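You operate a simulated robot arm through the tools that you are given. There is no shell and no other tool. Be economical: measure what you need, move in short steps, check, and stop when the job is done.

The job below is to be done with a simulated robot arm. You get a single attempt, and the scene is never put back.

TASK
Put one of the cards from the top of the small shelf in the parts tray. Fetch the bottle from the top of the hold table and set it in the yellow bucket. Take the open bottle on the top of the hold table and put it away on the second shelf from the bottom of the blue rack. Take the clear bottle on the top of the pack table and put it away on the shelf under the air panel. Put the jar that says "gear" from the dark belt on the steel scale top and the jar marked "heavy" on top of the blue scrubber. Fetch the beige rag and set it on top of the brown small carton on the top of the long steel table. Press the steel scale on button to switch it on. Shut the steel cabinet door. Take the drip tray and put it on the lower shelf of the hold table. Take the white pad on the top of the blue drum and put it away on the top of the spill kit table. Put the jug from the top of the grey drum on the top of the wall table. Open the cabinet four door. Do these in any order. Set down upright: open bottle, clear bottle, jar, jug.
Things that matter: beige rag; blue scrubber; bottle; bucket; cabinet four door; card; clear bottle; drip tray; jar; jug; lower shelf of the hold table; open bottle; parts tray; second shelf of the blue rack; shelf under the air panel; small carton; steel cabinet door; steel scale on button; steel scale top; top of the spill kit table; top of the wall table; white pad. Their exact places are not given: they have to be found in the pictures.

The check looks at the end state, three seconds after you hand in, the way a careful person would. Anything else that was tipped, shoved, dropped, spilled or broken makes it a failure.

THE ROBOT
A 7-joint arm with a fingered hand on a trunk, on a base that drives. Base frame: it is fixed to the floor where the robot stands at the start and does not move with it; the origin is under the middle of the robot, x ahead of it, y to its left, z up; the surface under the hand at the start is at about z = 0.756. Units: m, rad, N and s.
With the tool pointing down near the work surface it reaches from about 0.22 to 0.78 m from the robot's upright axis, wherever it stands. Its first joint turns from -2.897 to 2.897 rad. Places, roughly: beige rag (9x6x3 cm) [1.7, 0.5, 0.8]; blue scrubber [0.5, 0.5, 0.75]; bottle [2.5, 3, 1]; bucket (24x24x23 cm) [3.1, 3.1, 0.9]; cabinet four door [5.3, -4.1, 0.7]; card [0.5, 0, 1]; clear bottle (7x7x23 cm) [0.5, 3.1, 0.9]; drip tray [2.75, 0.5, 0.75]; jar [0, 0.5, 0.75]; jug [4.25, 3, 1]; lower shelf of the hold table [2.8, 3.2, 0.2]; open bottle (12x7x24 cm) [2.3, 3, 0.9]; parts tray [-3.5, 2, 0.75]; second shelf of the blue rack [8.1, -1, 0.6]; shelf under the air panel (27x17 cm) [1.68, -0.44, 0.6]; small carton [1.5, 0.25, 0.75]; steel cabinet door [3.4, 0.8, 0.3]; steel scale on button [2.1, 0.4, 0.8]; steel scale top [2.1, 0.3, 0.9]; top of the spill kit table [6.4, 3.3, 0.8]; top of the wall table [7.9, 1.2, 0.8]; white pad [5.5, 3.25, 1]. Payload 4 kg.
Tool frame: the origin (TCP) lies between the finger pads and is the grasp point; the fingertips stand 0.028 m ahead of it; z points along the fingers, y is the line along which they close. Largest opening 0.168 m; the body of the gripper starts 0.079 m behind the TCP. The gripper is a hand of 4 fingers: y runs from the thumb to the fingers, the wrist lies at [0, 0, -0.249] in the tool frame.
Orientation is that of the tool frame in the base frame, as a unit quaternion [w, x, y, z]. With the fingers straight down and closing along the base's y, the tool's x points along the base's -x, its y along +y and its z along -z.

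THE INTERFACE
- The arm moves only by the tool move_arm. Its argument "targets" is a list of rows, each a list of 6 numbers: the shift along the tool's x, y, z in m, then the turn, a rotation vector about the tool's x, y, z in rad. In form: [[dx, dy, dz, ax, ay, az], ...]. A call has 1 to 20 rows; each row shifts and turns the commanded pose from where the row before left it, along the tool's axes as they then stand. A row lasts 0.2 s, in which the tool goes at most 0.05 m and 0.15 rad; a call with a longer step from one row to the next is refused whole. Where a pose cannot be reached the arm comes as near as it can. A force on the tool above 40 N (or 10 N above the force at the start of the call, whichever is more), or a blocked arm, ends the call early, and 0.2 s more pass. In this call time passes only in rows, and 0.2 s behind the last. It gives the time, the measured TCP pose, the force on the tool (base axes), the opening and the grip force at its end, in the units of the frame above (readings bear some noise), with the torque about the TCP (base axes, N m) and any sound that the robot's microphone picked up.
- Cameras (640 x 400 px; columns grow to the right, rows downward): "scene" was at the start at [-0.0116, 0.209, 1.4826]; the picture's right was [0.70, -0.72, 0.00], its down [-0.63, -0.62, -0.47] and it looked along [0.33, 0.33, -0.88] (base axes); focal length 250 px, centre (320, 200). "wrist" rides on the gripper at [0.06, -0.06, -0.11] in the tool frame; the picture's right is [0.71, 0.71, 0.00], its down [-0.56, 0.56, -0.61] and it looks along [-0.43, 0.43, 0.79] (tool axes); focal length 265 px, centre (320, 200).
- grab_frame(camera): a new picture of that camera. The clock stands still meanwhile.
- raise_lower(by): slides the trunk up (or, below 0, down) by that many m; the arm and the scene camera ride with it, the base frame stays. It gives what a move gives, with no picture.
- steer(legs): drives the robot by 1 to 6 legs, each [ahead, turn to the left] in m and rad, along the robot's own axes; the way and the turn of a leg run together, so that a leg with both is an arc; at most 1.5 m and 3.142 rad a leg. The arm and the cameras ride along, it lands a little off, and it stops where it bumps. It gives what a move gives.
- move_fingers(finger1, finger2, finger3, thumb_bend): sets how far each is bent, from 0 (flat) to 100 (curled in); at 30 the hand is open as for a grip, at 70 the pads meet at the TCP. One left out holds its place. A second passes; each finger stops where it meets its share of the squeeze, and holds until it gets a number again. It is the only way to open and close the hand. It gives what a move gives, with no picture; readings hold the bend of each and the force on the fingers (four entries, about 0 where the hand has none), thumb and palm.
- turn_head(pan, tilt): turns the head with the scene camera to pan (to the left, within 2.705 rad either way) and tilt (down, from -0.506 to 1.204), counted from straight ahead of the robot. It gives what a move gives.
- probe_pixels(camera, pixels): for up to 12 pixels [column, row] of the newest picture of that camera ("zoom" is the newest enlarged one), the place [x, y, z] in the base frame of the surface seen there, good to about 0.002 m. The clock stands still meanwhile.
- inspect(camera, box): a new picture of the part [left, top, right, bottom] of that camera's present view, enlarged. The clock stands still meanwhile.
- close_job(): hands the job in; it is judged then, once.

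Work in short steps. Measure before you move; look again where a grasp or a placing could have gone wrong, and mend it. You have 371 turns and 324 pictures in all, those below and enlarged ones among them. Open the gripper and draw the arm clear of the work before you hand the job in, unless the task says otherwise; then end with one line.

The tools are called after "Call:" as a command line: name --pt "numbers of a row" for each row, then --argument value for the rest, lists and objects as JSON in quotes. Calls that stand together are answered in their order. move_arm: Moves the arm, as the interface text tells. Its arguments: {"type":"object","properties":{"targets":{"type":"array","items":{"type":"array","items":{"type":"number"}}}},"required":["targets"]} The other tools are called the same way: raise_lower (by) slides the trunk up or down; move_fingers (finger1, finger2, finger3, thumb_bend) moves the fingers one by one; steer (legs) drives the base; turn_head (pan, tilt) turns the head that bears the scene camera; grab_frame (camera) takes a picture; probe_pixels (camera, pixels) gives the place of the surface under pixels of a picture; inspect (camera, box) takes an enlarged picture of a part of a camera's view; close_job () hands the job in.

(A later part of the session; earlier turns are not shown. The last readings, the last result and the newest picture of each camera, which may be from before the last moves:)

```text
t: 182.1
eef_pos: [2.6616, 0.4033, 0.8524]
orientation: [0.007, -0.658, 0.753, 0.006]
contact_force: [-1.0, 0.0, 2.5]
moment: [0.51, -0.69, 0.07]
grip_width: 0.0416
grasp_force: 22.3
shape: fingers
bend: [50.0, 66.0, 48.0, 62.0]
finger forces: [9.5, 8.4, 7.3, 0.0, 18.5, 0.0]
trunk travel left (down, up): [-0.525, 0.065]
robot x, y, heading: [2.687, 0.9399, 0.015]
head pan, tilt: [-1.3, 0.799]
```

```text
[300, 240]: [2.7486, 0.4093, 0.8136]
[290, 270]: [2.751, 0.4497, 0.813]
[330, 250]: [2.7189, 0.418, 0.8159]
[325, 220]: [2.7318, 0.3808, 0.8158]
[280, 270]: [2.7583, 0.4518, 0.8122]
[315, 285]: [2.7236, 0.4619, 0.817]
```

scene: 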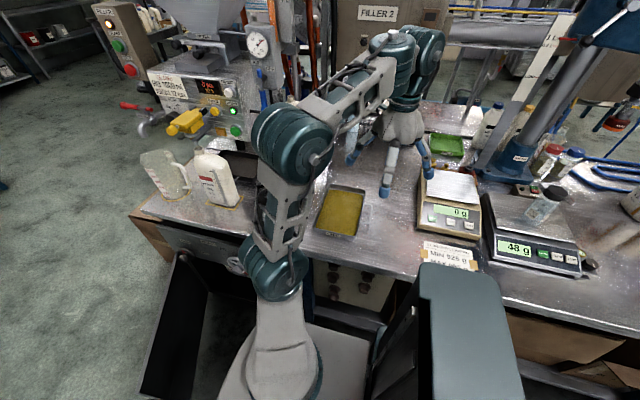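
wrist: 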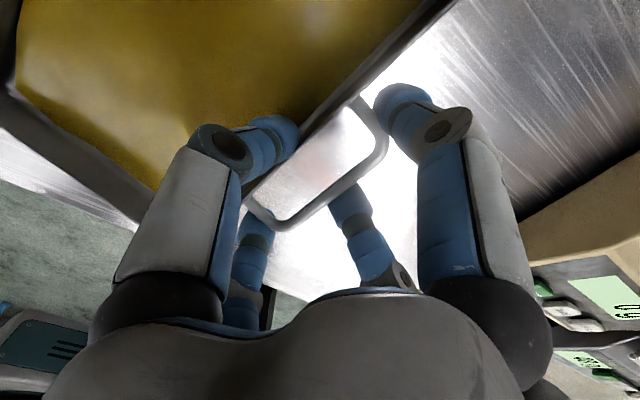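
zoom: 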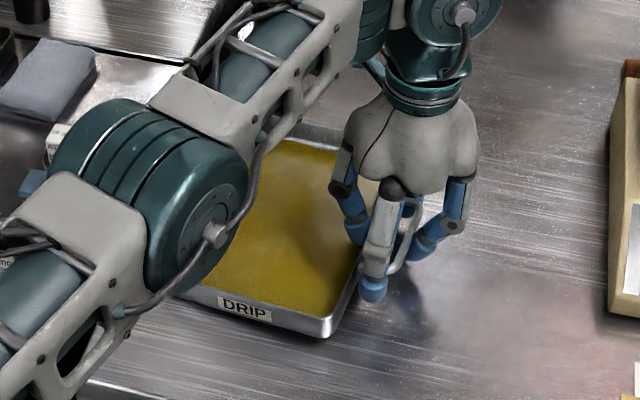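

It's down and level, nothing spilled on the table. The bar pinch is geometrically unstable; pinching the opposite (+x) wall with a tilted hand (outer finger low, inner finger high) gives a restoring couple. I release, rise and measure again.

Call:
move_fingers --finger1 38 --finger2 45 --finger3 38 --thumb_bend 45

Call:
move_arm --pt "0 0 -0.04 0 0 0" --pt "0 0 -0.045 0 0 0" --pt "0 0 -0.045 0 0 0"

Call:
grab_frame --camera "scene"

Call:
grab_frame --camera "wrist"

```text
t: 183.1
eef_pos: [2.6633, 0.4034, 0.853]
orientation: [0.006, -0.657, 0.754, 0.006]
contact_force: [0.8, 0.1, -0.3]
moment: [0.0, 0.0, -0.03]
grip_width: 0.0834
grasp_force: 0.1
shape: fingers
bend: [38.0, 45.0, 38.0, 45.0]
finger forces: [0.0, 0.0, 0.0, 0.0, 0.0, 0.0]
trunk travel left (down, up): [-0.525, 0.065]
robot x, y, heading: [2.6858, 0.9411, 0.016]
head pan, tilt: [-1.3, 0.799]
```

```text
t: 183.9
eef_pos: [2.6645, 0.3991, 0.9818]
orientation: [0.007, -0.657, 0.754, 0.007]
contact_force: [-0.7, 0.7, 0.5]
moment: [0.02, -0.01, 0.02]
grip_width: 0.0836
grasp_force: 0.0
shape: fingers
bend: [38.0, 45.0, 38.0, 45.0]
finger forces: [0.1, 0.0, 0.1, 0.0, 0.0, 0.1]
trunk travel left (down, up): [-0.525, 0.065]
robot x, y, heading: [2.684, 0.9422, 0.01]
head pan, tilt: [-1.3, 0.799]
```

```text
199 pictures are left
```

scene: 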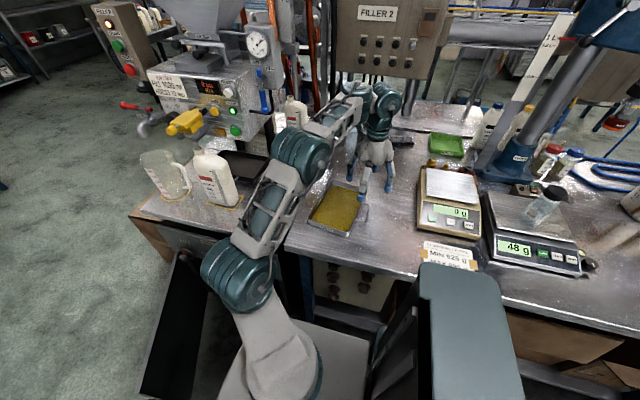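

```text
198 pictures are left
```

wrist: 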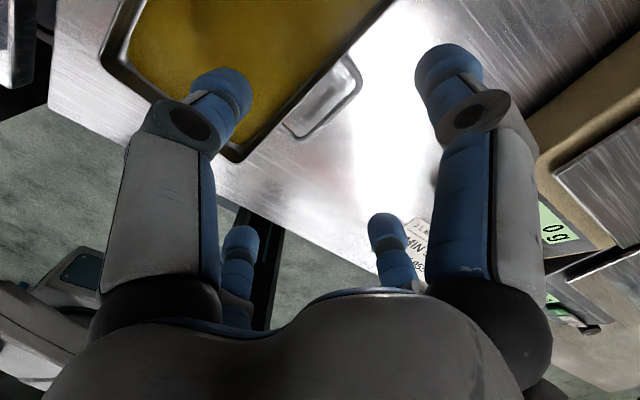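

Call:
move_arm --pt "-0.0045 -0.0435 -0.01 0 0 0" --pt "-0.0045 -0.0435 -0.01 0 0 0" --pt "-0.0045 -0.0435 0 0 0 0" --pt "-0.0045 -0.0435 0 0 0 0"

Call:
grab_frame --camera "wrist"

Call:
inspect --camera "scene" --box '[220, 130, 390, 250]'

```text
t: 184.9
eef_pos: [2.8402, 0.3946, 1.0034]
orientation: [0.006, -0.657, 0.754, 0.007]
contact_force: [-0.1, 0.1, 0.0]
moment: [-0.01, 0.02, -0.03]
grip_width: 0.0832
grasp_force: 0.0
shape: fingers
bend: [38.0, 45.0, 38.0, 45.0]
finger forces: [0.0, 0.0, 0.0, 0.0, 0.1, 0.0]
trunk travel left (down, up): [-0.525, 0.065]
robot x, y, heading: [2.6848, 0.9402, 0.016]
head pan, tilt: [-1.3, 0.799]
```

```text
197 pictures are left
```

wrist: 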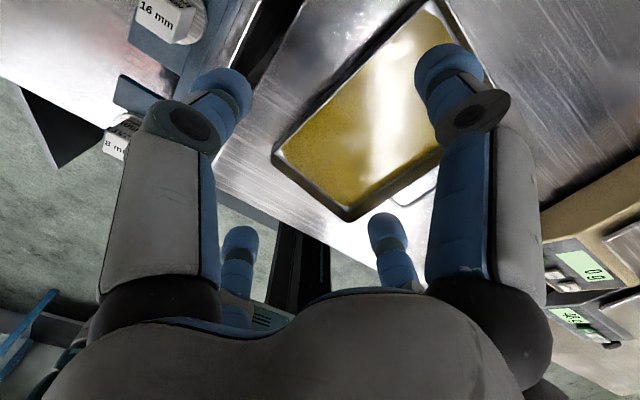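

```text
3.33 times, centred on (305, 190) of scene
```

zoom: 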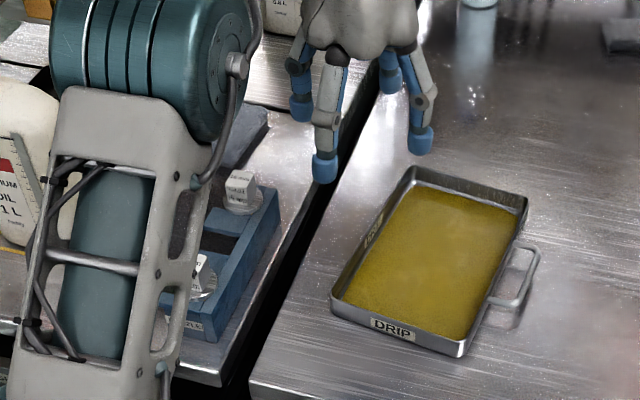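

Call:
probe_pixels --camera "zoom" --pixels '[[415, 170], [332, 298], [375, 230], [458, 350], [525, 205], [395, 335], [360, 255], [265, 235], [225, 330], [275, 200], [240, 210], [300, 260]]'

Call:
probe_pixels --camera "wrist" --pixels '[[274, 152], [350, 213], [430, 5], [350, 78], [330, 95], [235, 60], [430, 160]]'

```text
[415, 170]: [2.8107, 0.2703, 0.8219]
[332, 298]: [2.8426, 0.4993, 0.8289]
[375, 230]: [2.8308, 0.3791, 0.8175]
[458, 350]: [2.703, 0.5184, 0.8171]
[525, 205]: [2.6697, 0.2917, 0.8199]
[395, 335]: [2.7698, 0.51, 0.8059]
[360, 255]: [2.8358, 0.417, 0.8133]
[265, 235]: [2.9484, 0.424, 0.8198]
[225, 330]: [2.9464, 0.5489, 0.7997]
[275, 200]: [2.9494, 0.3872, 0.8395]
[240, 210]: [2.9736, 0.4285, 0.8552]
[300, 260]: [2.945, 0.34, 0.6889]
```

```text
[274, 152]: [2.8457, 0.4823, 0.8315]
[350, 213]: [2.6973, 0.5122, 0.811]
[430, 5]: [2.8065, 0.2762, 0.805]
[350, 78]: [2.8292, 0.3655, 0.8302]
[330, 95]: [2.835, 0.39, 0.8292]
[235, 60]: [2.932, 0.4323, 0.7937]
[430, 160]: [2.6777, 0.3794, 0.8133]
```

The +x wall mid is at (2.832,0.385), wall direction (0.147,0.989). I set thumb 66, finger2 42, the others flat, tilt the tool −0.4 about its x, and approach.

Call:
move_fingers --finger1 0 --finger2 42 --finger3 0 --thumb_bend 66

Call:
move_arm --pt "0.0105 0.006 0 -0.135 0 0" --pt "0 0 0 -0.135 0 0" --pt "0 0 0 -0.13 0 0" --pt "0 -0.016 0.0378 0 0 0" --pt "0 -0.016 0.0378 0 0 0"

Call:
grab_frame --camera "wrist"

Call:
inspect --camera "scene" --box '[240, 120, 400, 250]'

```text
t: 185.9
eef_pos: [2.8392, 0.3931, 1.0028]
orientation: [0.006, -0.657, 0.754, 0.007]
contact_force: [-1.1, -0.6, 0.8]
moment: [-0.01, -0.01, 0.0]
grip_width: 0.1142
grasp_force: 0.1
shape: fingers
bend: [0.0, 42.0, 0.0, 66.0]
finger forces: [0.1, 0.0, 0.0, 0.0, 0.0, 0.0]
trunk travel left (down, up): [-0.525, 0.065]
robot x, y, heading: [2.6828, 0.9373, 0.014]
head pan, tilt: [-1.3, 0.799]
```

```text
t: 187.1
eef_pos: [2.8208, 0.4282, 0.9187]
orientation: [-0.104, -0.648, 0.742, 0.132]
contact_force: [-1.0, -0.1, -0.6]
moment: [-0.01, 0.01, 0.01]
grip_width: 0.1146
grasp_force: 0.1
shape: fingers
bend: [0.0, 42.0, 0.0, 66.0]
finger forces: [0.1, 0.1, 0.0, 0.0, 0.1, 0.1]
out of reach, approached as far as the arm can: row 1, 2, 3
trunk travel left (down, up): [-0.525, 0.065]
robot x, y, heading: [2.6864, 0.9441, 0.008]
head pan, tilt: [-1.3, 0.799]
```

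```text
195 pictures are left
```

wrist: 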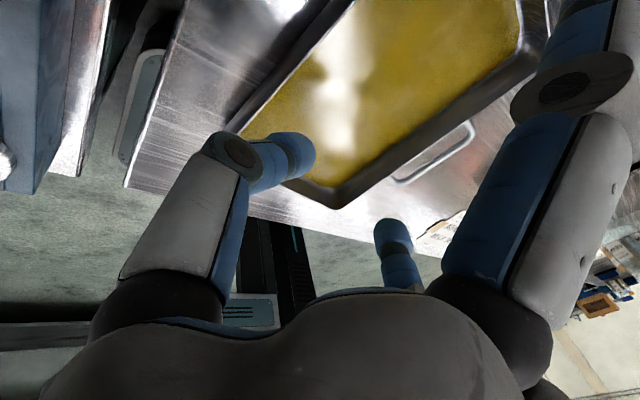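

```text
3.08 times, centred on (320, 185) of scene
```

zoom: 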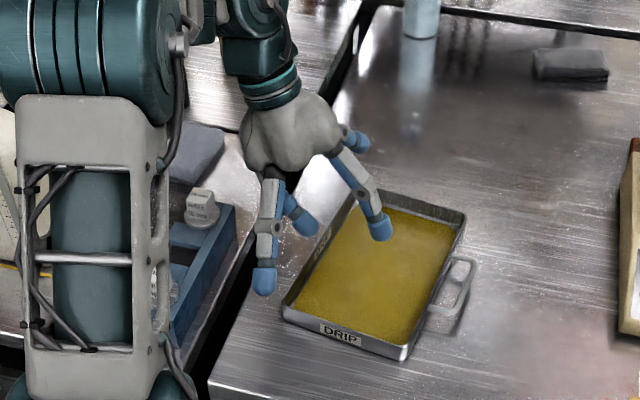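

The tilt is in (0.34 rad). I shift to above the wall centre, lower.

Call:
move_arm --pt "0.0208 -0.014 0.0132 0 0 0" --pt "0.0208 -0.014 0.0132 0 0 0"

Call:
grab_frame --camera "wrist"

Call:
inspect --camera "scene" --box '[260, 130, 380, 230]'

```text
t: 187.7
eef_pos: [2.8277, 0.3885, 0.889]
orientation: [-0.103, -0.647, 0.745, 0.128]
contact_force: [0.8, 0.0, 0.3]
moment: [-0.03, -0.04, -0.04]
grip_width: 0.1145
grasp_force: 0.2
shape: fingers
bend: [0.0, 42.0, 0.0, 66.0]
finger forces: [0.0, 0.1, 0.1, 0.0, 0.0, 0.1]
trunk travel left (down, up): [-0.525, 0.065]
robot x, y, heading: [2.6825, 0.939, 0.015]
head pan, tilt: [-1.3, 0.799]
```

```text
193 pictures are left
```

wrist: 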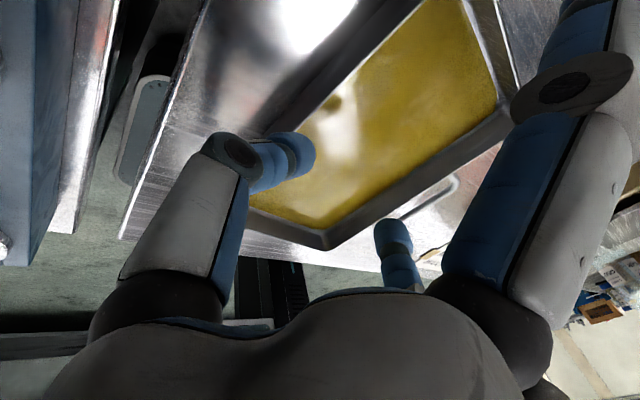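

```text
4.00 times, centred on (320, 180) of scene
```

zoom: 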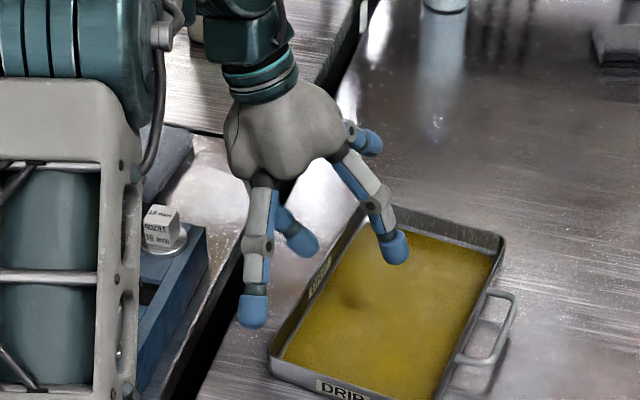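

Call:
probe_pixels --camera "zoom" --pixels '[[305, 245], [312, 235], [300, 255], [395, 255], [300, 300], [330, 250], [340, 235], [253, 320]]'

Call:
probe_pixels --camera "wrist" --pixels '[[300, 155], [312, 150], [290, 140], [385, 30], [345, 80], [320, 105]]'

```text
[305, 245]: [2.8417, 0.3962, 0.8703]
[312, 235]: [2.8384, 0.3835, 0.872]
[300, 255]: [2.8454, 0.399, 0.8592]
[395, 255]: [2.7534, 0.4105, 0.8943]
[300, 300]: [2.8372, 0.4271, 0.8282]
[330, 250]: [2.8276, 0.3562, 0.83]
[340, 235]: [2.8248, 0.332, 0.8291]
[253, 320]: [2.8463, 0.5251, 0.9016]
```

```text
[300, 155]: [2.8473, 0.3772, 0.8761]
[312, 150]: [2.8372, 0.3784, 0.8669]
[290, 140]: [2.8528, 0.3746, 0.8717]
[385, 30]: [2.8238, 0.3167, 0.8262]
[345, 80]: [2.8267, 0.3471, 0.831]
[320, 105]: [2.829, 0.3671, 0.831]
```

Thumb is just outside the wall (2–3 mm). I shift 4 mm outward and descend to z≈0.845, then close finger2.

Call:
move_arm --pt "0.002 -0.0095 0.02 0 0 0" --pt "0.0012 -0.0092 0.0195 0 0 0"

Call:
move_fingers --finger2 95 --thumb_bend 70

Call:
grab_frame --camera "wrist"

Call:
inspect --camera "scene" --box '[260, 130, 380, 230]'

```text
t: 188.3
eef_pos: [2.8384, 0.3835, 0.8389]
orientation: [-0.102, -0.649, 0.743, 0.133]
contact_force: [-1.5, 1.1, 1.2]
moment: [0.01, -0.03, 0.02]
grip_width: 0.1145
grasp_force: 0.0
shape: fingers
bend: [0.0, 42.0, 0.0, 66.0]
finger forces: [0.1, 0.0, 0.1, 0.1, 0.0, 0.0]
trunk travel left (down, up): [-0.525, 0.065]
robot x, y, heading: [2.688, 0.9449, 0.016]
head pan, tilt: [-1.3, 0.799]
```

```text
t: 189.3
eef_pos: [2.8404, 0.3826, 0.8389]
orientation: [-0.103, -0.65, 0.742, 0.133]
contact_force: [0.4, 0.5, -0.2]
moment: [-0.02, -0.06, 0.03]
grip_width: 0.1138
grasp_force: 6.0
shape: fingers
bend: [0.0, 72.0, 0.0, 69.0]
finger forces: [0.0, 6.4, 0.0, 0.0, 6.6, 0.0]
trunk travel left (down, up): [-0.525, 0.065]
robot x, y, heading: [2.6819, 0.9368, 0.014]
head pan, tilt: [-1.3, 0.799]
```

```text
191 pictures are left
```

wrist: 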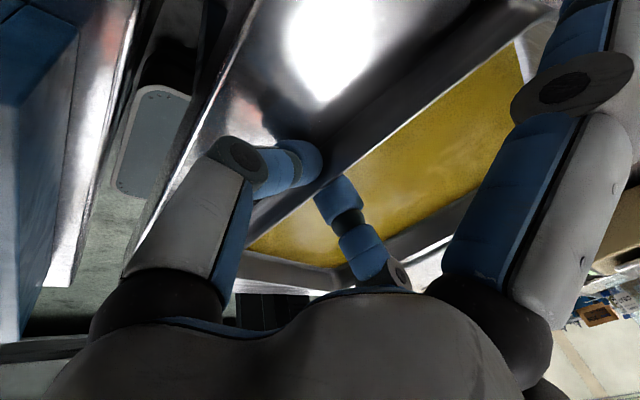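

```text
4.00 times, centred on (320, 180) of scene
```

zoom: 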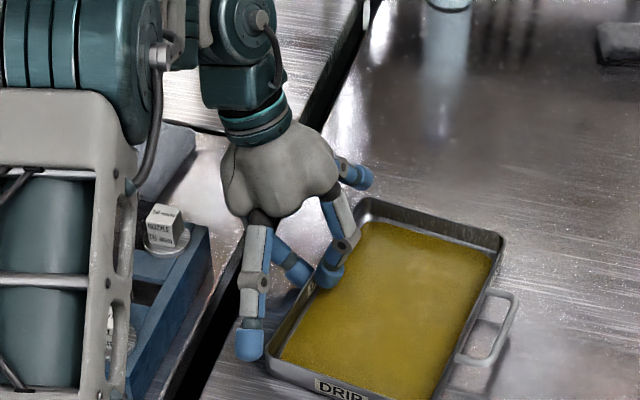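

The wall is pinched. I raise the squeeze, then lift 1.5 cm and check tilt.

Call:
move_fingers --finger2 100 --thumb_bend 80

Call:
move_arm --pt "0 0.002 -0.006 0 0 0" --pt "0 0.004 -0.0095 0 0 0"

Call:
inspect --camera "scene" --box '[260, 140, 380, 240]'

Call:
probe_pixels --camera "zoom" --pixels '[[340, 300], [400, 320], [450, 270], [480, 245], [430, 230], [380, 220], [320, 320], [505, 210], [455, 350]]'

```text
t: 190.3
eef_pos: [2.8404, 0.3827, 0.8393]
orientation: [-0.103, -0.649, 0.742, 0.133]
contact_force: [0.1, -0.4, 0.2]
moment: [-0.04, -0.07, 0.0]
grip_width: 0.1129
grasp_force: 9.4
shape: fingers
bend: [0.0, 72.0, 0.0, 73.0]
finger forces: [0.0, 9.5, 0.0, 0.0, 9.7, 0.1]
trunk travel left (down, up): [-0.525, 0.065]
robot x, y, heading: [2.685, 0.9372, 0.013]
head pan, tilt: [-1.3, 0.799]
```

```text
t: 190.9
eef_pos: [2.8389, 0.3832, 0.8544]
orientation: [-0.103, -0.649, 0.742, 0.133]
contact_force: [0.4, -1.1, -1.9]
moment: [-0.01, -0.07, 0.03]
grip_width: 0.1126
grasp_force: 9.7
shape: fingers
bend: [0.0, 72.0, 0.0, 73.0]
finger forces: [0.0, 9.9, 0.0, 0.0, 9.6, 0.1]
trunk travel left (down, up): [-0.525, 0.065]
robot x, y, heading: [2.6829, 0.9414, 0.013]
head pan, tilt: [-1.3, 0.799]
```

```text
4.00 times, centred on (320, 190) of scene
```

zoom: 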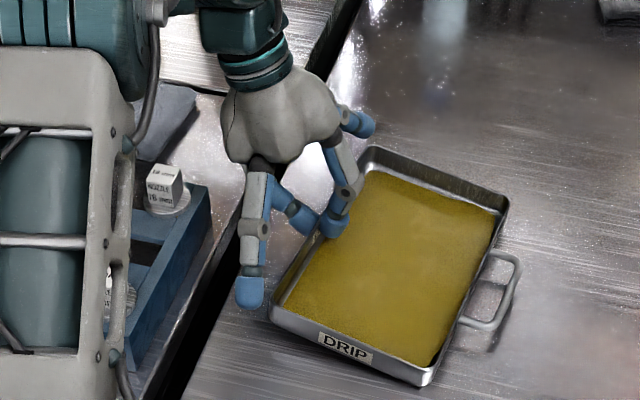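

```text
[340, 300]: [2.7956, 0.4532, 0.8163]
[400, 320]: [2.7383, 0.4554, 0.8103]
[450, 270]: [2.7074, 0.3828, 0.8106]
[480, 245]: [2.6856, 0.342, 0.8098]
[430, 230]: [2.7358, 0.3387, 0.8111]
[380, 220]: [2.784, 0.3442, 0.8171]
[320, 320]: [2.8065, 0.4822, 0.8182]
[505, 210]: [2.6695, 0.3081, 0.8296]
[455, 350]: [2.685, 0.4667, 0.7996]
```

About 4° tilt. I lift 2 cm more to see if it's stable.

Call:
move_arm --pt "0 0.004 -0.0095 0 0 0" --pt "0 0.004 -0.0095 0 0 0"

Call:
inspect --camera "scene" --box '[260, 140, 380, 240]'

Call:
probe_pixels --camera "zoom" --pixels '[[340, 300], [400, 320], [450, 270], [480, 245], [430, 230], [380, 220], [320, 320], [505, 210]]'

```text
t: 191.5
eef_pos: [2.8344, 0.3915, 0.8631]
orientation: [-0.095, -0.651, 0.738, 0.148]
contact_force: [0.1, -0.7, -1.4]
moment: [-0.05, -0.08, 0.02]
grip_width: 0.1126
grasp_force: 9.6
shape: fingers
bend: [0.0, 72.0, 0.0, 74.0]
finger forces: [0.3, 9.9, 0.0, 0.1, 9.5, 0.0]
trunk travel left (down, up): [-0.525, 0.065]
robot x, y, heading: [2.6827, 0.9366, 0.021]
head pan, tilt: [-1.3, 0.799]
```

```text
4.00 times, centred on (320, 190) of scene
```

zoom: 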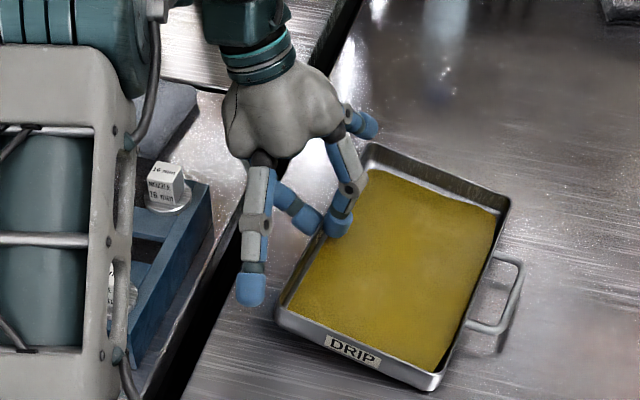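

```text
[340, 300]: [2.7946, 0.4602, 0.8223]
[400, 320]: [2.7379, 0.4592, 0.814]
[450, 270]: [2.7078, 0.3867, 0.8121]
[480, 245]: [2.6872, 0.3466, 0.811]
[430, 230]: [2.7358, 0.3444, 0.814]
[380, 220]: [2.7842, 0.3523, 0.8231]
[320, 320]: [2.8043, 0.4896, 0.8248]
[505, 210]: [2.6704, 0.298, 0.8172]
```

The arm is at its limit in this tilted pose. New plan: drag the tray (resting on the table) toward the table's edge so its near end overhangs, then grip it with a horizontal hand: finger below, finger on the rim. I lower and drag +y 0.12.

Call:
move_arm --pt "0 -0.0035 0.01 0 0 0" --pt "0 -0.0035 0.01 0 0 0" --pt "-0.0297 0.0038 0.0018 0 0 0" --pt "-0.0297 0.0038 0.0018 0 0 0" --pt "-0.0297 0.0038 0.0018 0 0 0"

Call:
grab_frame --camera "scene"

Call:
inspect --camera "scene" --box '[250, 150, 390, 260]'

```text
t: 192.7
eef_pos: [2.8359, 0.4729, 0.8554]
orientation: [-0.103, -0.649, 0.742, 0.132]
contact_force: [-0.5, 0.3, -1.9]
moment: [0.02, -0.04, 0.0]
grip_width: 0.1129
grasp_force: 9.7
shape: fingers
bend: [0.0, 72.0, 0.0, 74.0]
finger forces: [0.0, 9.8, 0.0, 0.0, 9.7, 0.1]
trunk travel left (down, up): [-0.525, 0.065]
robot x, y, heading: [2.6859, 0.9418, 0.014]
head pan, tilt: [-1.3, 0.799]
```

```text
187 pictures are left
```

scene: 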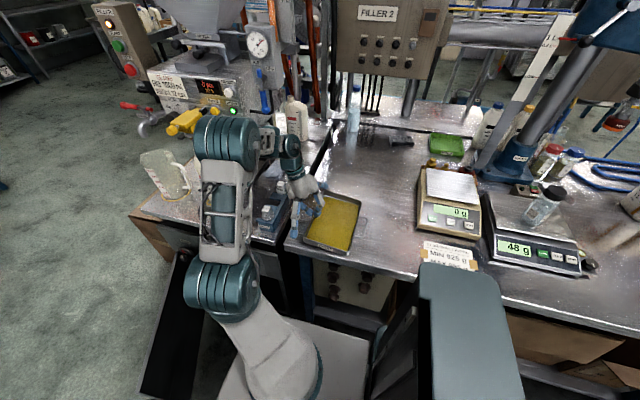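

```text
3.64 times, centred on (320, 205) of scene
```

zoom: 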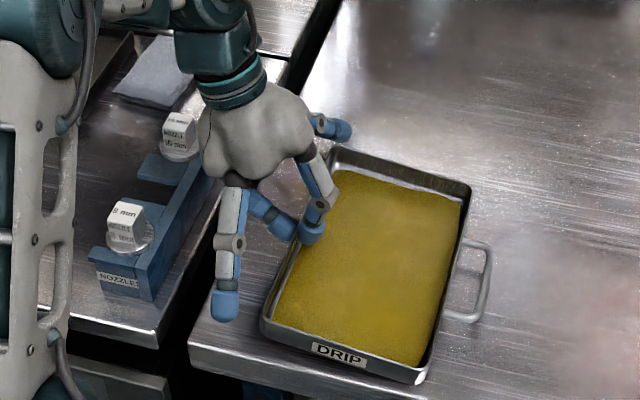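

Force −1.9 N suggests it's carried, with the arm now in a better reach. I probe the tray's level.

Call:
probe_pixels --camera "zoom" --pixels '[[300, 300], [400, 320], [440, 260], [400, 210], [345, 200], [470, 190], [420, 378], [262, 322], [340, 148], [485, 270], [190, 355], [300, 392]]'

```text
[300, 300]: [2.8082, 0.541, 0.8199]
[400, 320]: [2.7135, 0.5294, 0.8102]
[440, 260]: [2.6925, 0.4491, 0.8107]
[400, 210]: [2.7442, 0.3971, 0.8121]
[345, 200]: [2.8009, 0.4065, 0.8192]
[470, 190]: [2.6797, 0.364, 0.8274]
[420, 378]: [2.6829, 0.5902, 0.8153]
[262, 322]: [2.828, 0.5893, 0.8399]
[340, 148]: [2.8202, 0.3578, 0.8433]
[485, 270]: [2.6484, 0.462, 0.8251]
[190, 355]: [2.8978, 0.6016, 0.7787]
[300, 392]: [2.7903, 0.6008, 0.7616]
```

The −x edge still rests on the table. Reach is better here, so I test a real lift of 3 cm.

Call:
move_arm --pt "0 0.005 -0.0141 0 0 0" --pt "0 0.005 -0.0141 0 0 0"

Call:
inspect --camera "scene" --box '[250, 150, 390, 260]'

Call:
probe_pixels --camera "zoom" --pixels '[[300, 300], [400, 320], [440, 260], [400, 210], [345, 200], [470, 190], [420, 375], [262, 318], [340, 145]]'

```text
t: 193.3
eef_pos: [2.8353, 0.475, 0.8851]
orientation: [-0.103, -0.649, 0.742, 0.133]
contact_force: [0.3, 0.5, -2.0]
moment: [0.02, -0.14, -0.04]
grip_width: 0.1124
grasp_force: 10.2
shape: fingers
bend: [0.0, 71.0, 0.0, 75.0]
finger forces: [0.0, 10.9, 0.0, 0.0, 10.1, 0.0]
trunk travel left (down, up): [-0.525, 0.065]
robot x, y, heading: [2.6845, 0.9401, 0.016]
head pan, tilt: [-1.3, 0.799]
```

```text
3.64 times, centred on (320, 205) of scene
```

zoom: 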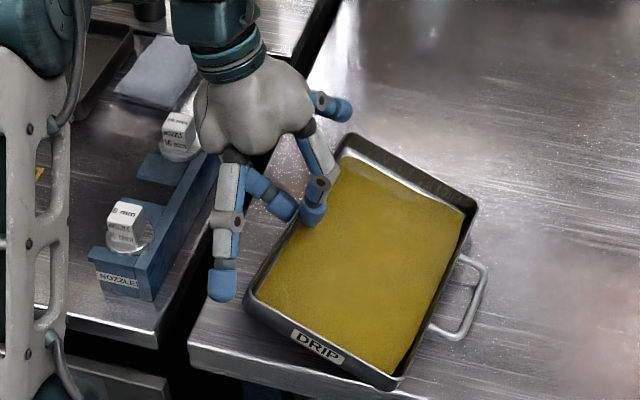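

```text
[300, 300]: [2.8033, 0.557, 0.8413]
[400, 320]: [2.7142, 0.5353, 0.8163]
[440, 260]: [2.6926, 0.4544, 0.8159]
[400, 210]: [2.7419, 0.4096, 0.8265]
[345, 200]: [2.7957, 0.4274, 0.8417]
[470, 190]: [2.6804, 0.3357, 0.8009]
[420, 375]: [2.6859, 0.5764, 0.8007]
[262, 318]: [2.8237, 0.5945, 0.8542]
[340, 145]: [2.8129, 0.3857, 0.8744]
```

It still pivots on the table edge, so pinching isn't enough. I lower it and drag a further 0.08 m so that the near end overhangs the edge (y≈0.60).

Call:
move_arm --pt "0 -0.005 0.0141 0 0 0" --pt "0 -0.005 0.0141 0 0 0" --pt "0 -0.0035 0.01 0 0 0"

Call:
move_arm --pt "-0.0277 0.0035 0.0017 0 0 0" --pt "-0.0277 0.0035 0.0017 0 0 0" --pt "-0.0277 0.0035 0.0017 0 0 0"

Call:
inspect --camera "scene" --box '[250, 170, 390, 280]'

```text
t: 194.1
eef_pos: [2.835, 0.475, 0.8446]
orientation: [-0.104, -0.649, 0.742, 0.132]
contact_force: [0.2, 0.1, -0.9]
moment: [-0.02, -0.01, 0.02]
grip_width: 0.1129
grasp_force: 9.0
shape: fingers
bend: [0.0, 72.0, 0.0, 75.0]
finger forces: [0.1, 8.7, 0.0, 0.0, 8.9, 0.1]
trunk travel left (down, up): [-0.525, 0.065]
robot x, y, heading: [2.6859, 0.9343, 0.015]
head pan, tilt: [-1.3, 0.799]
```

```text
t: 194.9
eef_pos: [2.835, 0.5599, 0.8459]
orientation: [-0.103, -0.649, 0.742, 0.131]
contact_force: [1.0, 0.6, -0.5]
moment: [0.03, -0.05, -0.01]
grip_width: 0.1127
grasp_force: 9.2
shape: fingers
bend: [0.0, 72.0, 0.0, 75.0]
finger forces: [0.2, 8.9, 0.1, 0.0, 9.1, 0.0]
trunk travel left (down, up): [-0.525, 0.065]
robot x, y, heading: [2.6812, 0.9442, 0.013]
head pan, tilt: [-1.3, 0.799]
```

```text
3.64 times, centred on (320, 225) of scene
```

zoom: 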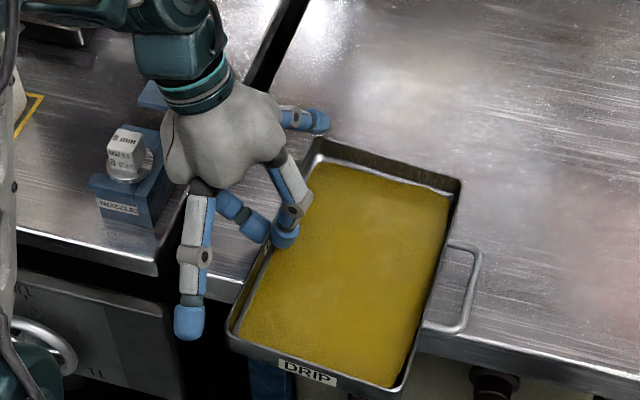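

Call:
probe_pixels --camera "zoom" --pixels '[[232, 328], [398, 388], [460, 185], [318, 145], [300, 300], [400, 320], [420, 340], [220, 300], [320, 375], [475, 290]]'

```text
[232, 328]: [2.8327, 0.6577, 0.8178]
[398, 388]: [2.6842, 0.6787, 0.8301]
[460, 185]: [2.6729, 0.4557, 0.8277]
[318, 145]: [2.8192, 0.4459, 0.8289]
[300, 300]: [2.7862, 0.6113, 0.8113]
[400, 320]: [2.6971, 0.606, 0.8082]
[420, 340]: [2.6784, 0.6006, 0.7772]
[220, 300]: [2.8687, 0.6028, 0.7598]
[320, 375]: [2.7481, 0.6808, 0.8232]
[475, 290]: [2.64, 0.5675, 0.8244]
```

The near end overhangs by 0.08 m (tray y 0.445–0.68, edge 0.60), balanced. I open finger2, rise, untilt, and pull in the arm.

Call:
move_fingers --finger2 40

Call:
move_arm --pt "0 0.003 -0.02 0 0 0" --pt "0 0.016 -0.04 0 0 0" --pt "0 0.016 -0.04 0 0 0" --pt "0 0.012 -0.03 0.13 0 0" --pt "0 0.0 -0.04 0.13 0 0" --pt "-0.02 0 -0.04 0.08 0 0"

Call:
grab_frame --camera "scene"

```text
t: 195.9
eef_pos: [2.8346, 0.5597, 0.846]
orientation: [-0.104, -0.649, 0.742, 0.133]
contact_force: [0.0, 0.0, -0.1]
moment: [0.02, 0.03, 0.06]
grip_width: 0.1117
grasp_force: 0.1
shape: fingers
bend: [0.0, 40.0, 0.0, 80.0]
finger forces: [0.0, 0.0, 0.0, 0.1, 0.0, 0.0]
trunk travel left (down, up): [-0.525, 0.065]
robot x, y, heading: [2.6866, 0.9432, 0.012]
head pan, tilt: [-1.3, 0.799]
```

```text
t: 197.3
eef_pos: [2.8474, 0.5727, 1.0609]
orientation: [0.008, -0.657, 0.754, 0.005]
contact_force: [0.8, 0.6, 0.1]
moment: [-0.01, 0.0, -0.01]
grip_width: 0.112
grasp_force: 0.1
shape: fingers
bend: [0.0, 40.0, 0.0, 80.0]
finger forces: [0.0, 0.1, 0.0, 0.0, 0.0, 0.1]
trunk travel left (down, up): [-0.525, 0.065]
robot x, y, heading: [2.6847, 0.9407, 0.013]
head pan, tilt: [-1.3, 0.799]
```

```text
183 pictures are left
```

scene: 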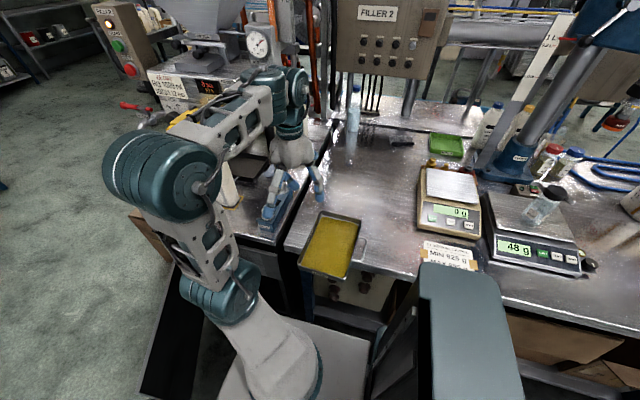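

Tray rests stably. I drive around to stand at about (2.75,1.45) facing the table.

Call:
steer --legs '[[-0.6, -0.6], [0, 1.1], [0.7, 0]]'

```text
t: 206.8
eef_pos: [3.0436, 1.2071, 1.0587]
orientation: [-0.006, 0.824, -0.566, -0.006]
contact_force: [0.3, -0.5, 0.1]
moment: [0.01, -0.02, 0.03]
grip_width: 0.112
grasp_force: 0.0
shape: fingers
bend: [0.0, 40.0, 0.0, 80.0]
finger forces: [0.1, 0.0, 0.0, 0.1, 0.0, 0.1]
trunk travel left (down, up): [-0.525, 0.065]
robot x, y, heading: [2.7212, 1.4484, 0.516]
head pan, tilt: [-1.3, 0.799]
```

Call:
steer --legs '[[0, -2.087]]'

Call:
turn_head --pan 0.0 --tilt 0.8

Call:
grab_frame --camera "scene"

```text
t: 212.3
eef_pos: [2.3458, 1.303, 1.0611]
orientation: [0.009, 0.088, 0.996, -0.003]
contact_force: [0.7, 1.1, 0.6]
moment: [-0.03, 0.02, -0.04]
grip_width: 0.112
grasp_force: 0.0
shape: fingers
bend: [0.0, 40.0, 0.0, 80.0]
finger forces: [0.0, 0.0, 0.1, 0.0, 0.0, 0.1]
trunk travel left (down, up): [-0.525, 0.065]
robot x, y, heading: [2.7213, 1.4476, -1.597]
head pan, tilt: [-1.3, 0.799]
```

```text
t: 213.8
eef_pos: [2.3466, 1.302, 1.061]
orientation: [0.008, 0.088, 0.996, -0.002]
contact_force: [0.5, 0.9, 0.8]
moment: [0.01, 0.01, 0.02]
grip_width: 0.1116
grasp_force: 0.1
shape: fingers
bend: [0.0, 40.0, 0.0, 80.0]
finger forces: [0.0, 0.1, 0.0, 0.0, 0.1, 0.0]
trunk travel left (down, up): [-0.525, 0.065]
robot x, y, heading: [2.7204, 1.4524, -1.599]
head pan, tilt: [0.0, 0.799]
```

```text
182 pictures are left
```

scene: 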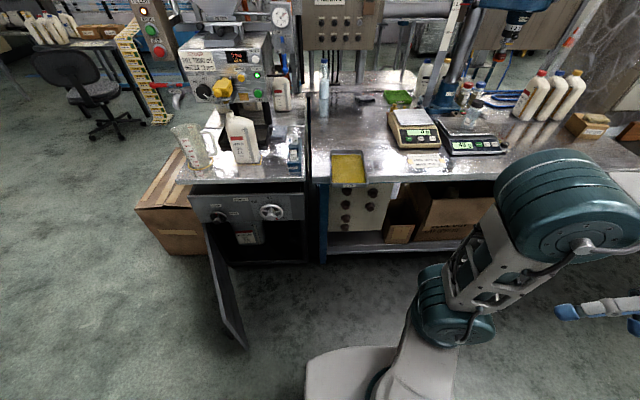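

Great view: tray overhangs at px (349,170). I bring the hand to (2.757,0.80,1.0) in front of the tray, before pitching it horizontal.

Call:
move_arm --pt "-0.0351 -0.0301 0.004 0 0 0" --pt "-0.0351 -0.0301 0.004 0 0 0" --pt "-0.0351 -0.0301 0.004 0 0 0" --pt "-0.0351 -0.0301 0.004 0 0 0" --pt "-0.0351 -0.0301 0.004 0 0 0" --pt "-0.0351 -0.0301 0.004 0 0 0" --pt "-0.0351 -0.0301 0.004 0 0 0" --pt "-0.0351 -0.0301 0.004 0 0 0" --pt "-0.0351 -0.0301 0.004 0 0 0" --pt "-0.0351 -0.0301 0.004 0 0 0" --pt "-0.0351 -0.0301 0.004 0 0 0" --pt "-0.0351 -0.0301 0.004 0 0 0" --pt "-0.0351 -0.0301 0.004 0 0 0" --pt "-0.0351 -0.0301 0.004 0 0 0"

Call:
move_fingers --finger1 20 --finger2 50 --finger3 20 --thumb_bend 45

```text
t: 216.8
eef_pos: [2.7421, 0.8191, 1.0059]
orientation: [0.009, 0.09, 0.996, -0.002]
contact_force: [-0.4, -0.1, -0.1]
moment: [-0.01, -0.04, 0.0]
grip_width: 0.1117
grasp_force: 0.0
shape: fingers
bend: [0.0, 40.0, 0.0, 80.0]
finger forces: [0.0, 0.1, 0.0, 0.0, 0.1, 0.1]
out of reach, approached as far as the arm can: row 12
trunk travel left (down, up): [-0.525, 0.065]
robot x, y, heading: [2.7241, 1.4499, -1.599]
head pan, tilt: [0.0, 0.799]
```

```text
t: 217.8
eef_pos: [2.7448, 0.8178, 1.0055]
orientation: [0.008, 0.088, 0.996, -0.003]
contact_force: [-0.8, -0.9, 0.3]
moment: [0.01, -0.02, -0.03]
grip_width: 0.1094
grasp_force: 0.0
shape: fingers
bend: [20.0, 50.0, 20.0, 45.0]
finger forces: [0.0, 0.0, 0.0, 0.0, 0.0, 0.0]
trunk travel left (down, up): [-0.525, 0.065]
robot x, y, heading: [2.7206, 1.4517, -1.599]
head pan, tilt: [0.0, 0.799]
```

Now pitch the hand to horizontal (about tool x), with a small yaw correction.

Call:
move_arm --pt "0 0 0 0 0 -0.126" --pt "0 0 0 0.145 0 0" --pt "0 0 0 0.145 0 0" --pt "0 0 0 0.145 0 0" --pt "0 0 0 0.145 0 0" --pt "0 0 0 0.145 0 0" --pt "0 0 0 0.145 0 0" --pt "0 0 0 0.145 0 0" --pt "0 0 0 0.145 0 0" --pt "0 0 0 0.145 0 0" --pt "0 0 0 0.145 0 0"

Call:
grab_frame --camera "scene"

Call:
grab_frame --camera "wrist"

```text
t: 220.2
eef_pos: [2.7453, 0.8175, 1.0065]
orientation: [0.004, 0.027, 0.98, -0.195]
contact_force: [-1.5, 0.3, -0.6]
moment: [0.01, 0.0, 0.04]
grip_width: 0.1096
grasp_force: 0.0
shape: fingers
bend: [20.0, 50.0, 20.0, 45.0]
finger forces: [0.1, 0.1, 0.0, 0.0, 0.0, 0.1]
out of reach, approached as far as the arm can: row 5, 6, 7, 8, 9, 10, 11
trunk travel left (down, up): [-0.525, 0.065]
robot x, y, heading: [2.7239, 1.4521, -1.597]
head pan, tilt: [0.0, 0.799]
```

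```text
181 pictures are left
```

scene: 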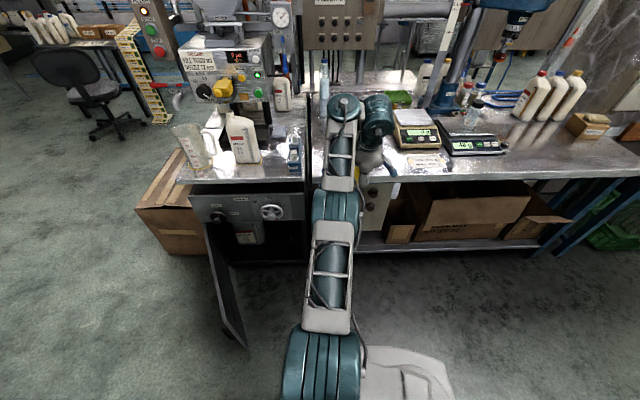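

```text
180 pictures are left
```

wrist: 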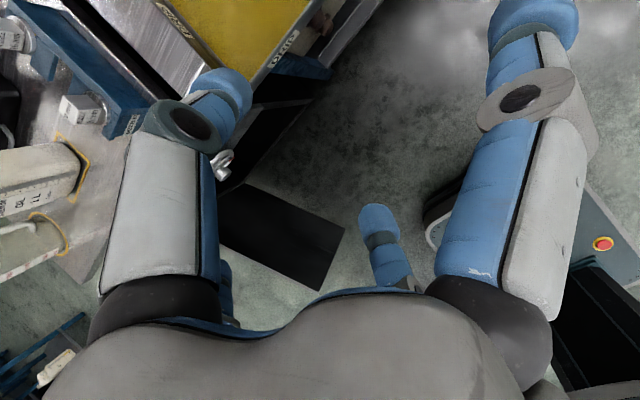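

The pitch stops at 0.39 rad: wrist limit with this high shoulder. I lower the trunk 0.3 m and then raise the arm relative to it.

Call:
raise_lower --by -0.3

Call:
move_arm --pt "0 -0.015 -0.036 0 0 0" --pt "0 -0.015 -0.036 0 0 0" --pt "0 -0.015 -0.036 0.1 0 0" --pt "0 -0.018 -0.034 0.14 0 0" --pt "0 -0.02 -0.02 0.14 0 0" --pt "0 0 0 0.145 0 0" --pt "0 0 0 0.145 0 0" --pt "0 0 0 0.145 0 0"

```text
t: 223.2
eef_pos: [2.7458, 0.8186, 0.7066]
orientation: [0.003, 0.027, 0.98, -0.196]
contact_force: [-0.7, -0.1, -0.3]
moment: [0.0, -0.01, 0.03]
grip_width: 0.1094
grasp_force: 0.1
shape: fingers
bend: [20.0, 50.0, 20.0, 45.0]
finger forces: [0.0, 0.0, 0.0, 0.1, 0.0, 0.1]
trunk travel left (down, up): [-0.225, 0.365]
robot x, y, heading: [2.7181, 1.4537, -1.599]
head pan, tilt: [0.0, 0.799]
```

```text
t: 225.0
eef_pos: [2.7576, 0.798, 1.0924]
orientation: [-0.009, 0.028, 0.826, -0.563]
contact_force: [3.6, 0.1, 0.0]
moment: [-0.02, 0.1, -0.25]
grip_width: 0.1094
grasp_force: 0.2
shape: fingers
bend: [20.0, 50.0, 20.0, 45.0]
finger forces: [0.0, 0.0, 0.0, 0.1, 0.0, 0.0]
out of reach, approached as far as the arm can: row 5, 6, 7, 8
trunk travel left (down, up): [-0.225, 0.365]
robot x, y, heading: [2.7228, 1.4496, -1.6]
head pan, tilt: [0.0, 0.799]
```

Call:
grab_frame --camera "scene"

Call:
grab_frame --camera "wrist"

```text
179 pictures are left
```

scene: 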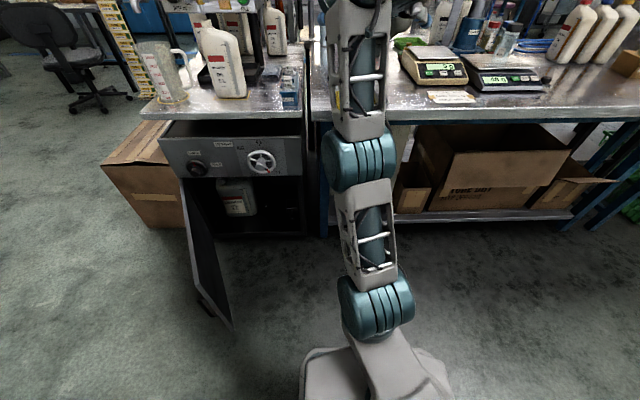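

```text
178 pictures are left
```

wrist: 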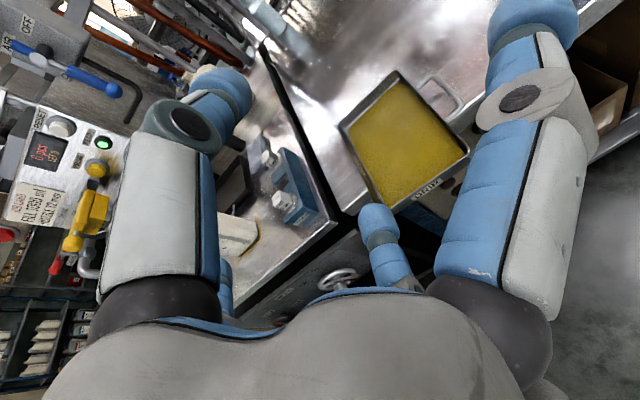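

The hand now points forward 68° from vertical at z 1.09. I lower it along base z in steps, holding the pitch.

Call:
move_arm --pt "0 0.037 0.0146 0 0 0" --pt "0 0.037 0.0146 0 0 0" --pt "0 0.037 0.0146 0 0 0" --pt "0 0.037 0.0146 0 0 0"

```text
t: 226.0
eef_pos: [2.7696, 0.7656, 1.0824]
orientation: [-0.007, 0.027, 0.824, -0.566]
contact_force: [0.4, 0.3, 0.3]
moment: [0.03, 0.03, -0.01]
grip_width: 0.1091
grasp_force: 0.1
shape: fingers
bend: [20.0, 50.0, 20.0, 45.0]
finger forces: [0.0, 0.0, 0.0, 0.0, 0.1, 0.0]
out of reach, approached as far as the arm can: row 1, 2, 3, 4
trunk travel left (down, up): [-0.225, 0.365]
robot x, y, heading: [2.7216, 1.4505, -1.598]
head pan, tilt: [0.0, 0.799]
```

The arm can't go lower at this pitch; lowering the trunk does it instead. I lower by 0.2 m (hand is clear of the tray: tips at y≈0.73).

Call:
raise_lower --by -0.2

Call:
move_arm --pt "0 0 0 0.1 0 0" --pt "0 0 0 0.1 0 0"

Call:
grab_frame --camera "wrist"

Call:
grab_frame --camera "scene"

```text
t: 228.1
eef_pos: [2.7692, 0.7655, 0.8805]
orientation: [-0.008, 0.026, 0.825, -0.565]
contact_force: [-0.5, -0.6, -0.2]
moment: [0.0, 0.0, 0.01]
grip_width: 0.1092
grasp_force: 0.0
shape: fingers
bend: [20.0, 50.0, 20.0, 45.0]
finger forces: [0.0, 0.0, 0.1, 0.0, 0.0, 0.0]
trunk travel left (down, up): [-0.025, 0.565]
robot x, y, heading: [2.7211, 1.451, -1.599]
head pan, tilt: [0.0, 0.799]
```

```text
t: 228.7
eef_pos: [2.7669, 0.7562, 0.8779]
orientation: [-0.014, 0.025, 0.783, -0.621]
contact_force: [2.0, 0.0, -0.2]
moment: [-0.02, 0.04, -0.11]
grip_width: 0.1092
grasp_force: 0.0
shape: fingers
bend: [20.0, 50.0, 20.0, 45.0]
finger forces: [0.0, 0.1, 0.1, 0.0, 0.0, 0.0]
out of reach, approached as far as the arm can: row 1
trunk travel left (down, up): [-0.025, 0.565]
robot x, y, heading: [2.7208, 1.4524, -1.597]
head pan, tilt: [0.0, 0.799]
```

```text
177 pictures are left
```

wrist: 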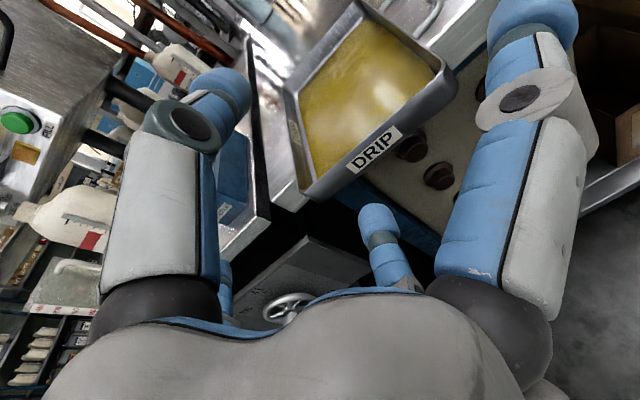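

```text
176 pictures are left
```

scene: 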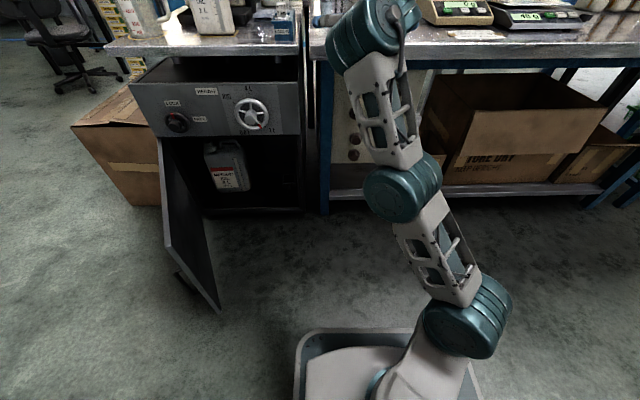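

Hand is now 13° below horizontal facing the tray. I probe the tray's near wall and the box/knobs under the table for clearance.

Call:
probe_pixels --camera "wrist" --pixels '[[412, 148], [440, 178], [390, 175], [312, 200], [455, 80], [372, 150], [300, 190], [350, 45], [300, 95], [385, 215]]'

```text
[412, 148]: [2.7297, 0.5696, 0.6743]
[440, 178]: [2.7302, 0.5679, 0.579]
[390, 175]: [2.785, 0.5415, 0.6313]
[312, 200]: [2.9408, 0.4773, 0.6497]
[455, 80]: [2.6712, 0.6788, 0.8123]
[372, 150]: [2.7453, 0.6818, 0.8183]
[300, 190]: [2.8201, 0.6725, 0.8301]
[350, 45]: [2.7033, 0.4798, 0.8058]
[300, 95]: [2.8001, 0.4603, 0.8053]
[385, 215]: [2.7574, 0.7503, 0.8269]
```

Clear below. I align laterally and in height, then advance along the tool axis so the tray end enters between finger2 (below) and thumb (above).

Call:
move_arm --pt "0.0203 0.0356 0.0095 0 0 0" --pt "0 0 0.03 0 0 0"

Call:
grab_frame --camera "wrist"

```text
t: 229.3
eef_pos: [2.7432, 0.7254, 0.8382]
orientation: [-0.013, 0.028, 0.784, -0.62]
contact_force: [-0.5, 0.2, 0.6]
moment: [0.0, 0.02, 0.0]
grip_width: 0.109
grasp_force: 0.1
shape: fingers
bend: [20.0, 50.0, 20.0, 45.0]
finger forces: [0.0, 0.0, 0.0, 0.0, 0.1, 0.0]
trunk travel left (down, up): [-0.025, 0.565]
robot x, y, heading: [2.724, 1.4455, -1.601]
head pan, tilt: [0.0, 0.799]
```

```text
175 pictures are left
```

wrist: 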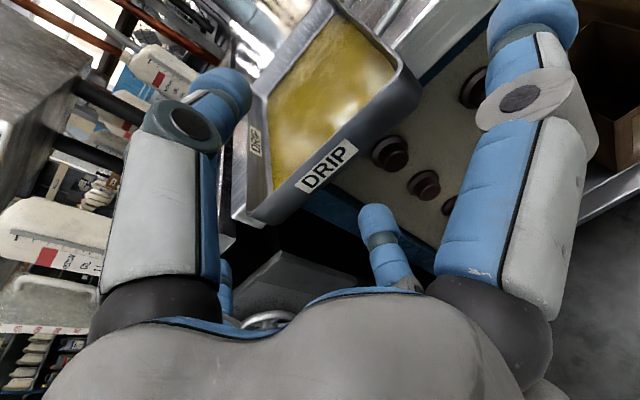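

Aligned: f2 below, thumb above. I advance 0.058 m and close thumb and finger2.

Call:
move_arm --pt "-0.002 0.002 0.03 0 0 0" --pt "-0.002 0.002 0.029 0 0 0"

Call:
grab_frame --camera "wrist"

Call:
grab_frame --camera "scene"

```text
t: 229.9
eef_pos: [2.7411, 0.6698, 0.8185]
orientation: [-0.013, 0.028, 0.784, -0.62]
contact_force: [0.0, 0.3, 0.5]
moment: [0.01, -0.01, 0.03]
grip_width: 0.1093
grasp_force: 0.1
shape: fingers
bend: [20.0, 50.0, 20.0, 45.0]
finger forces: [0.1, 0.0, 0.1, 0.0, 0.0, 0.0]
trunk travel left (down, up): [-0.025, 0.565]
robot x, y, heading: [2.7229, 1.4517, -1.598]
head pan, tilt: [0.0, 0.799]
```

```text
174 pictures are left
```

wrist: 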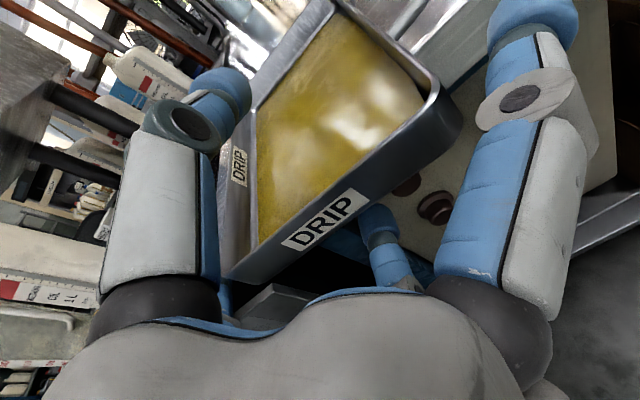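

```text
173 pictures are left
```

scene: 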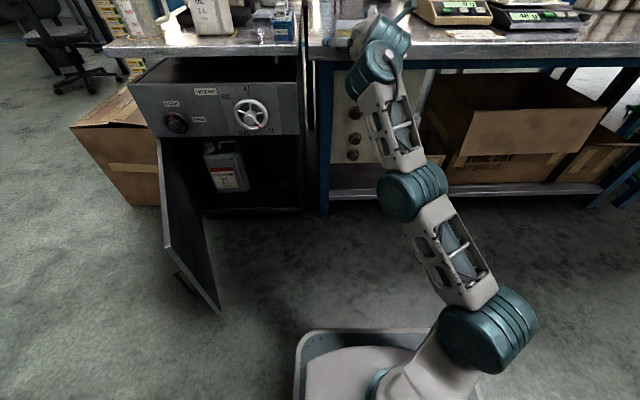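

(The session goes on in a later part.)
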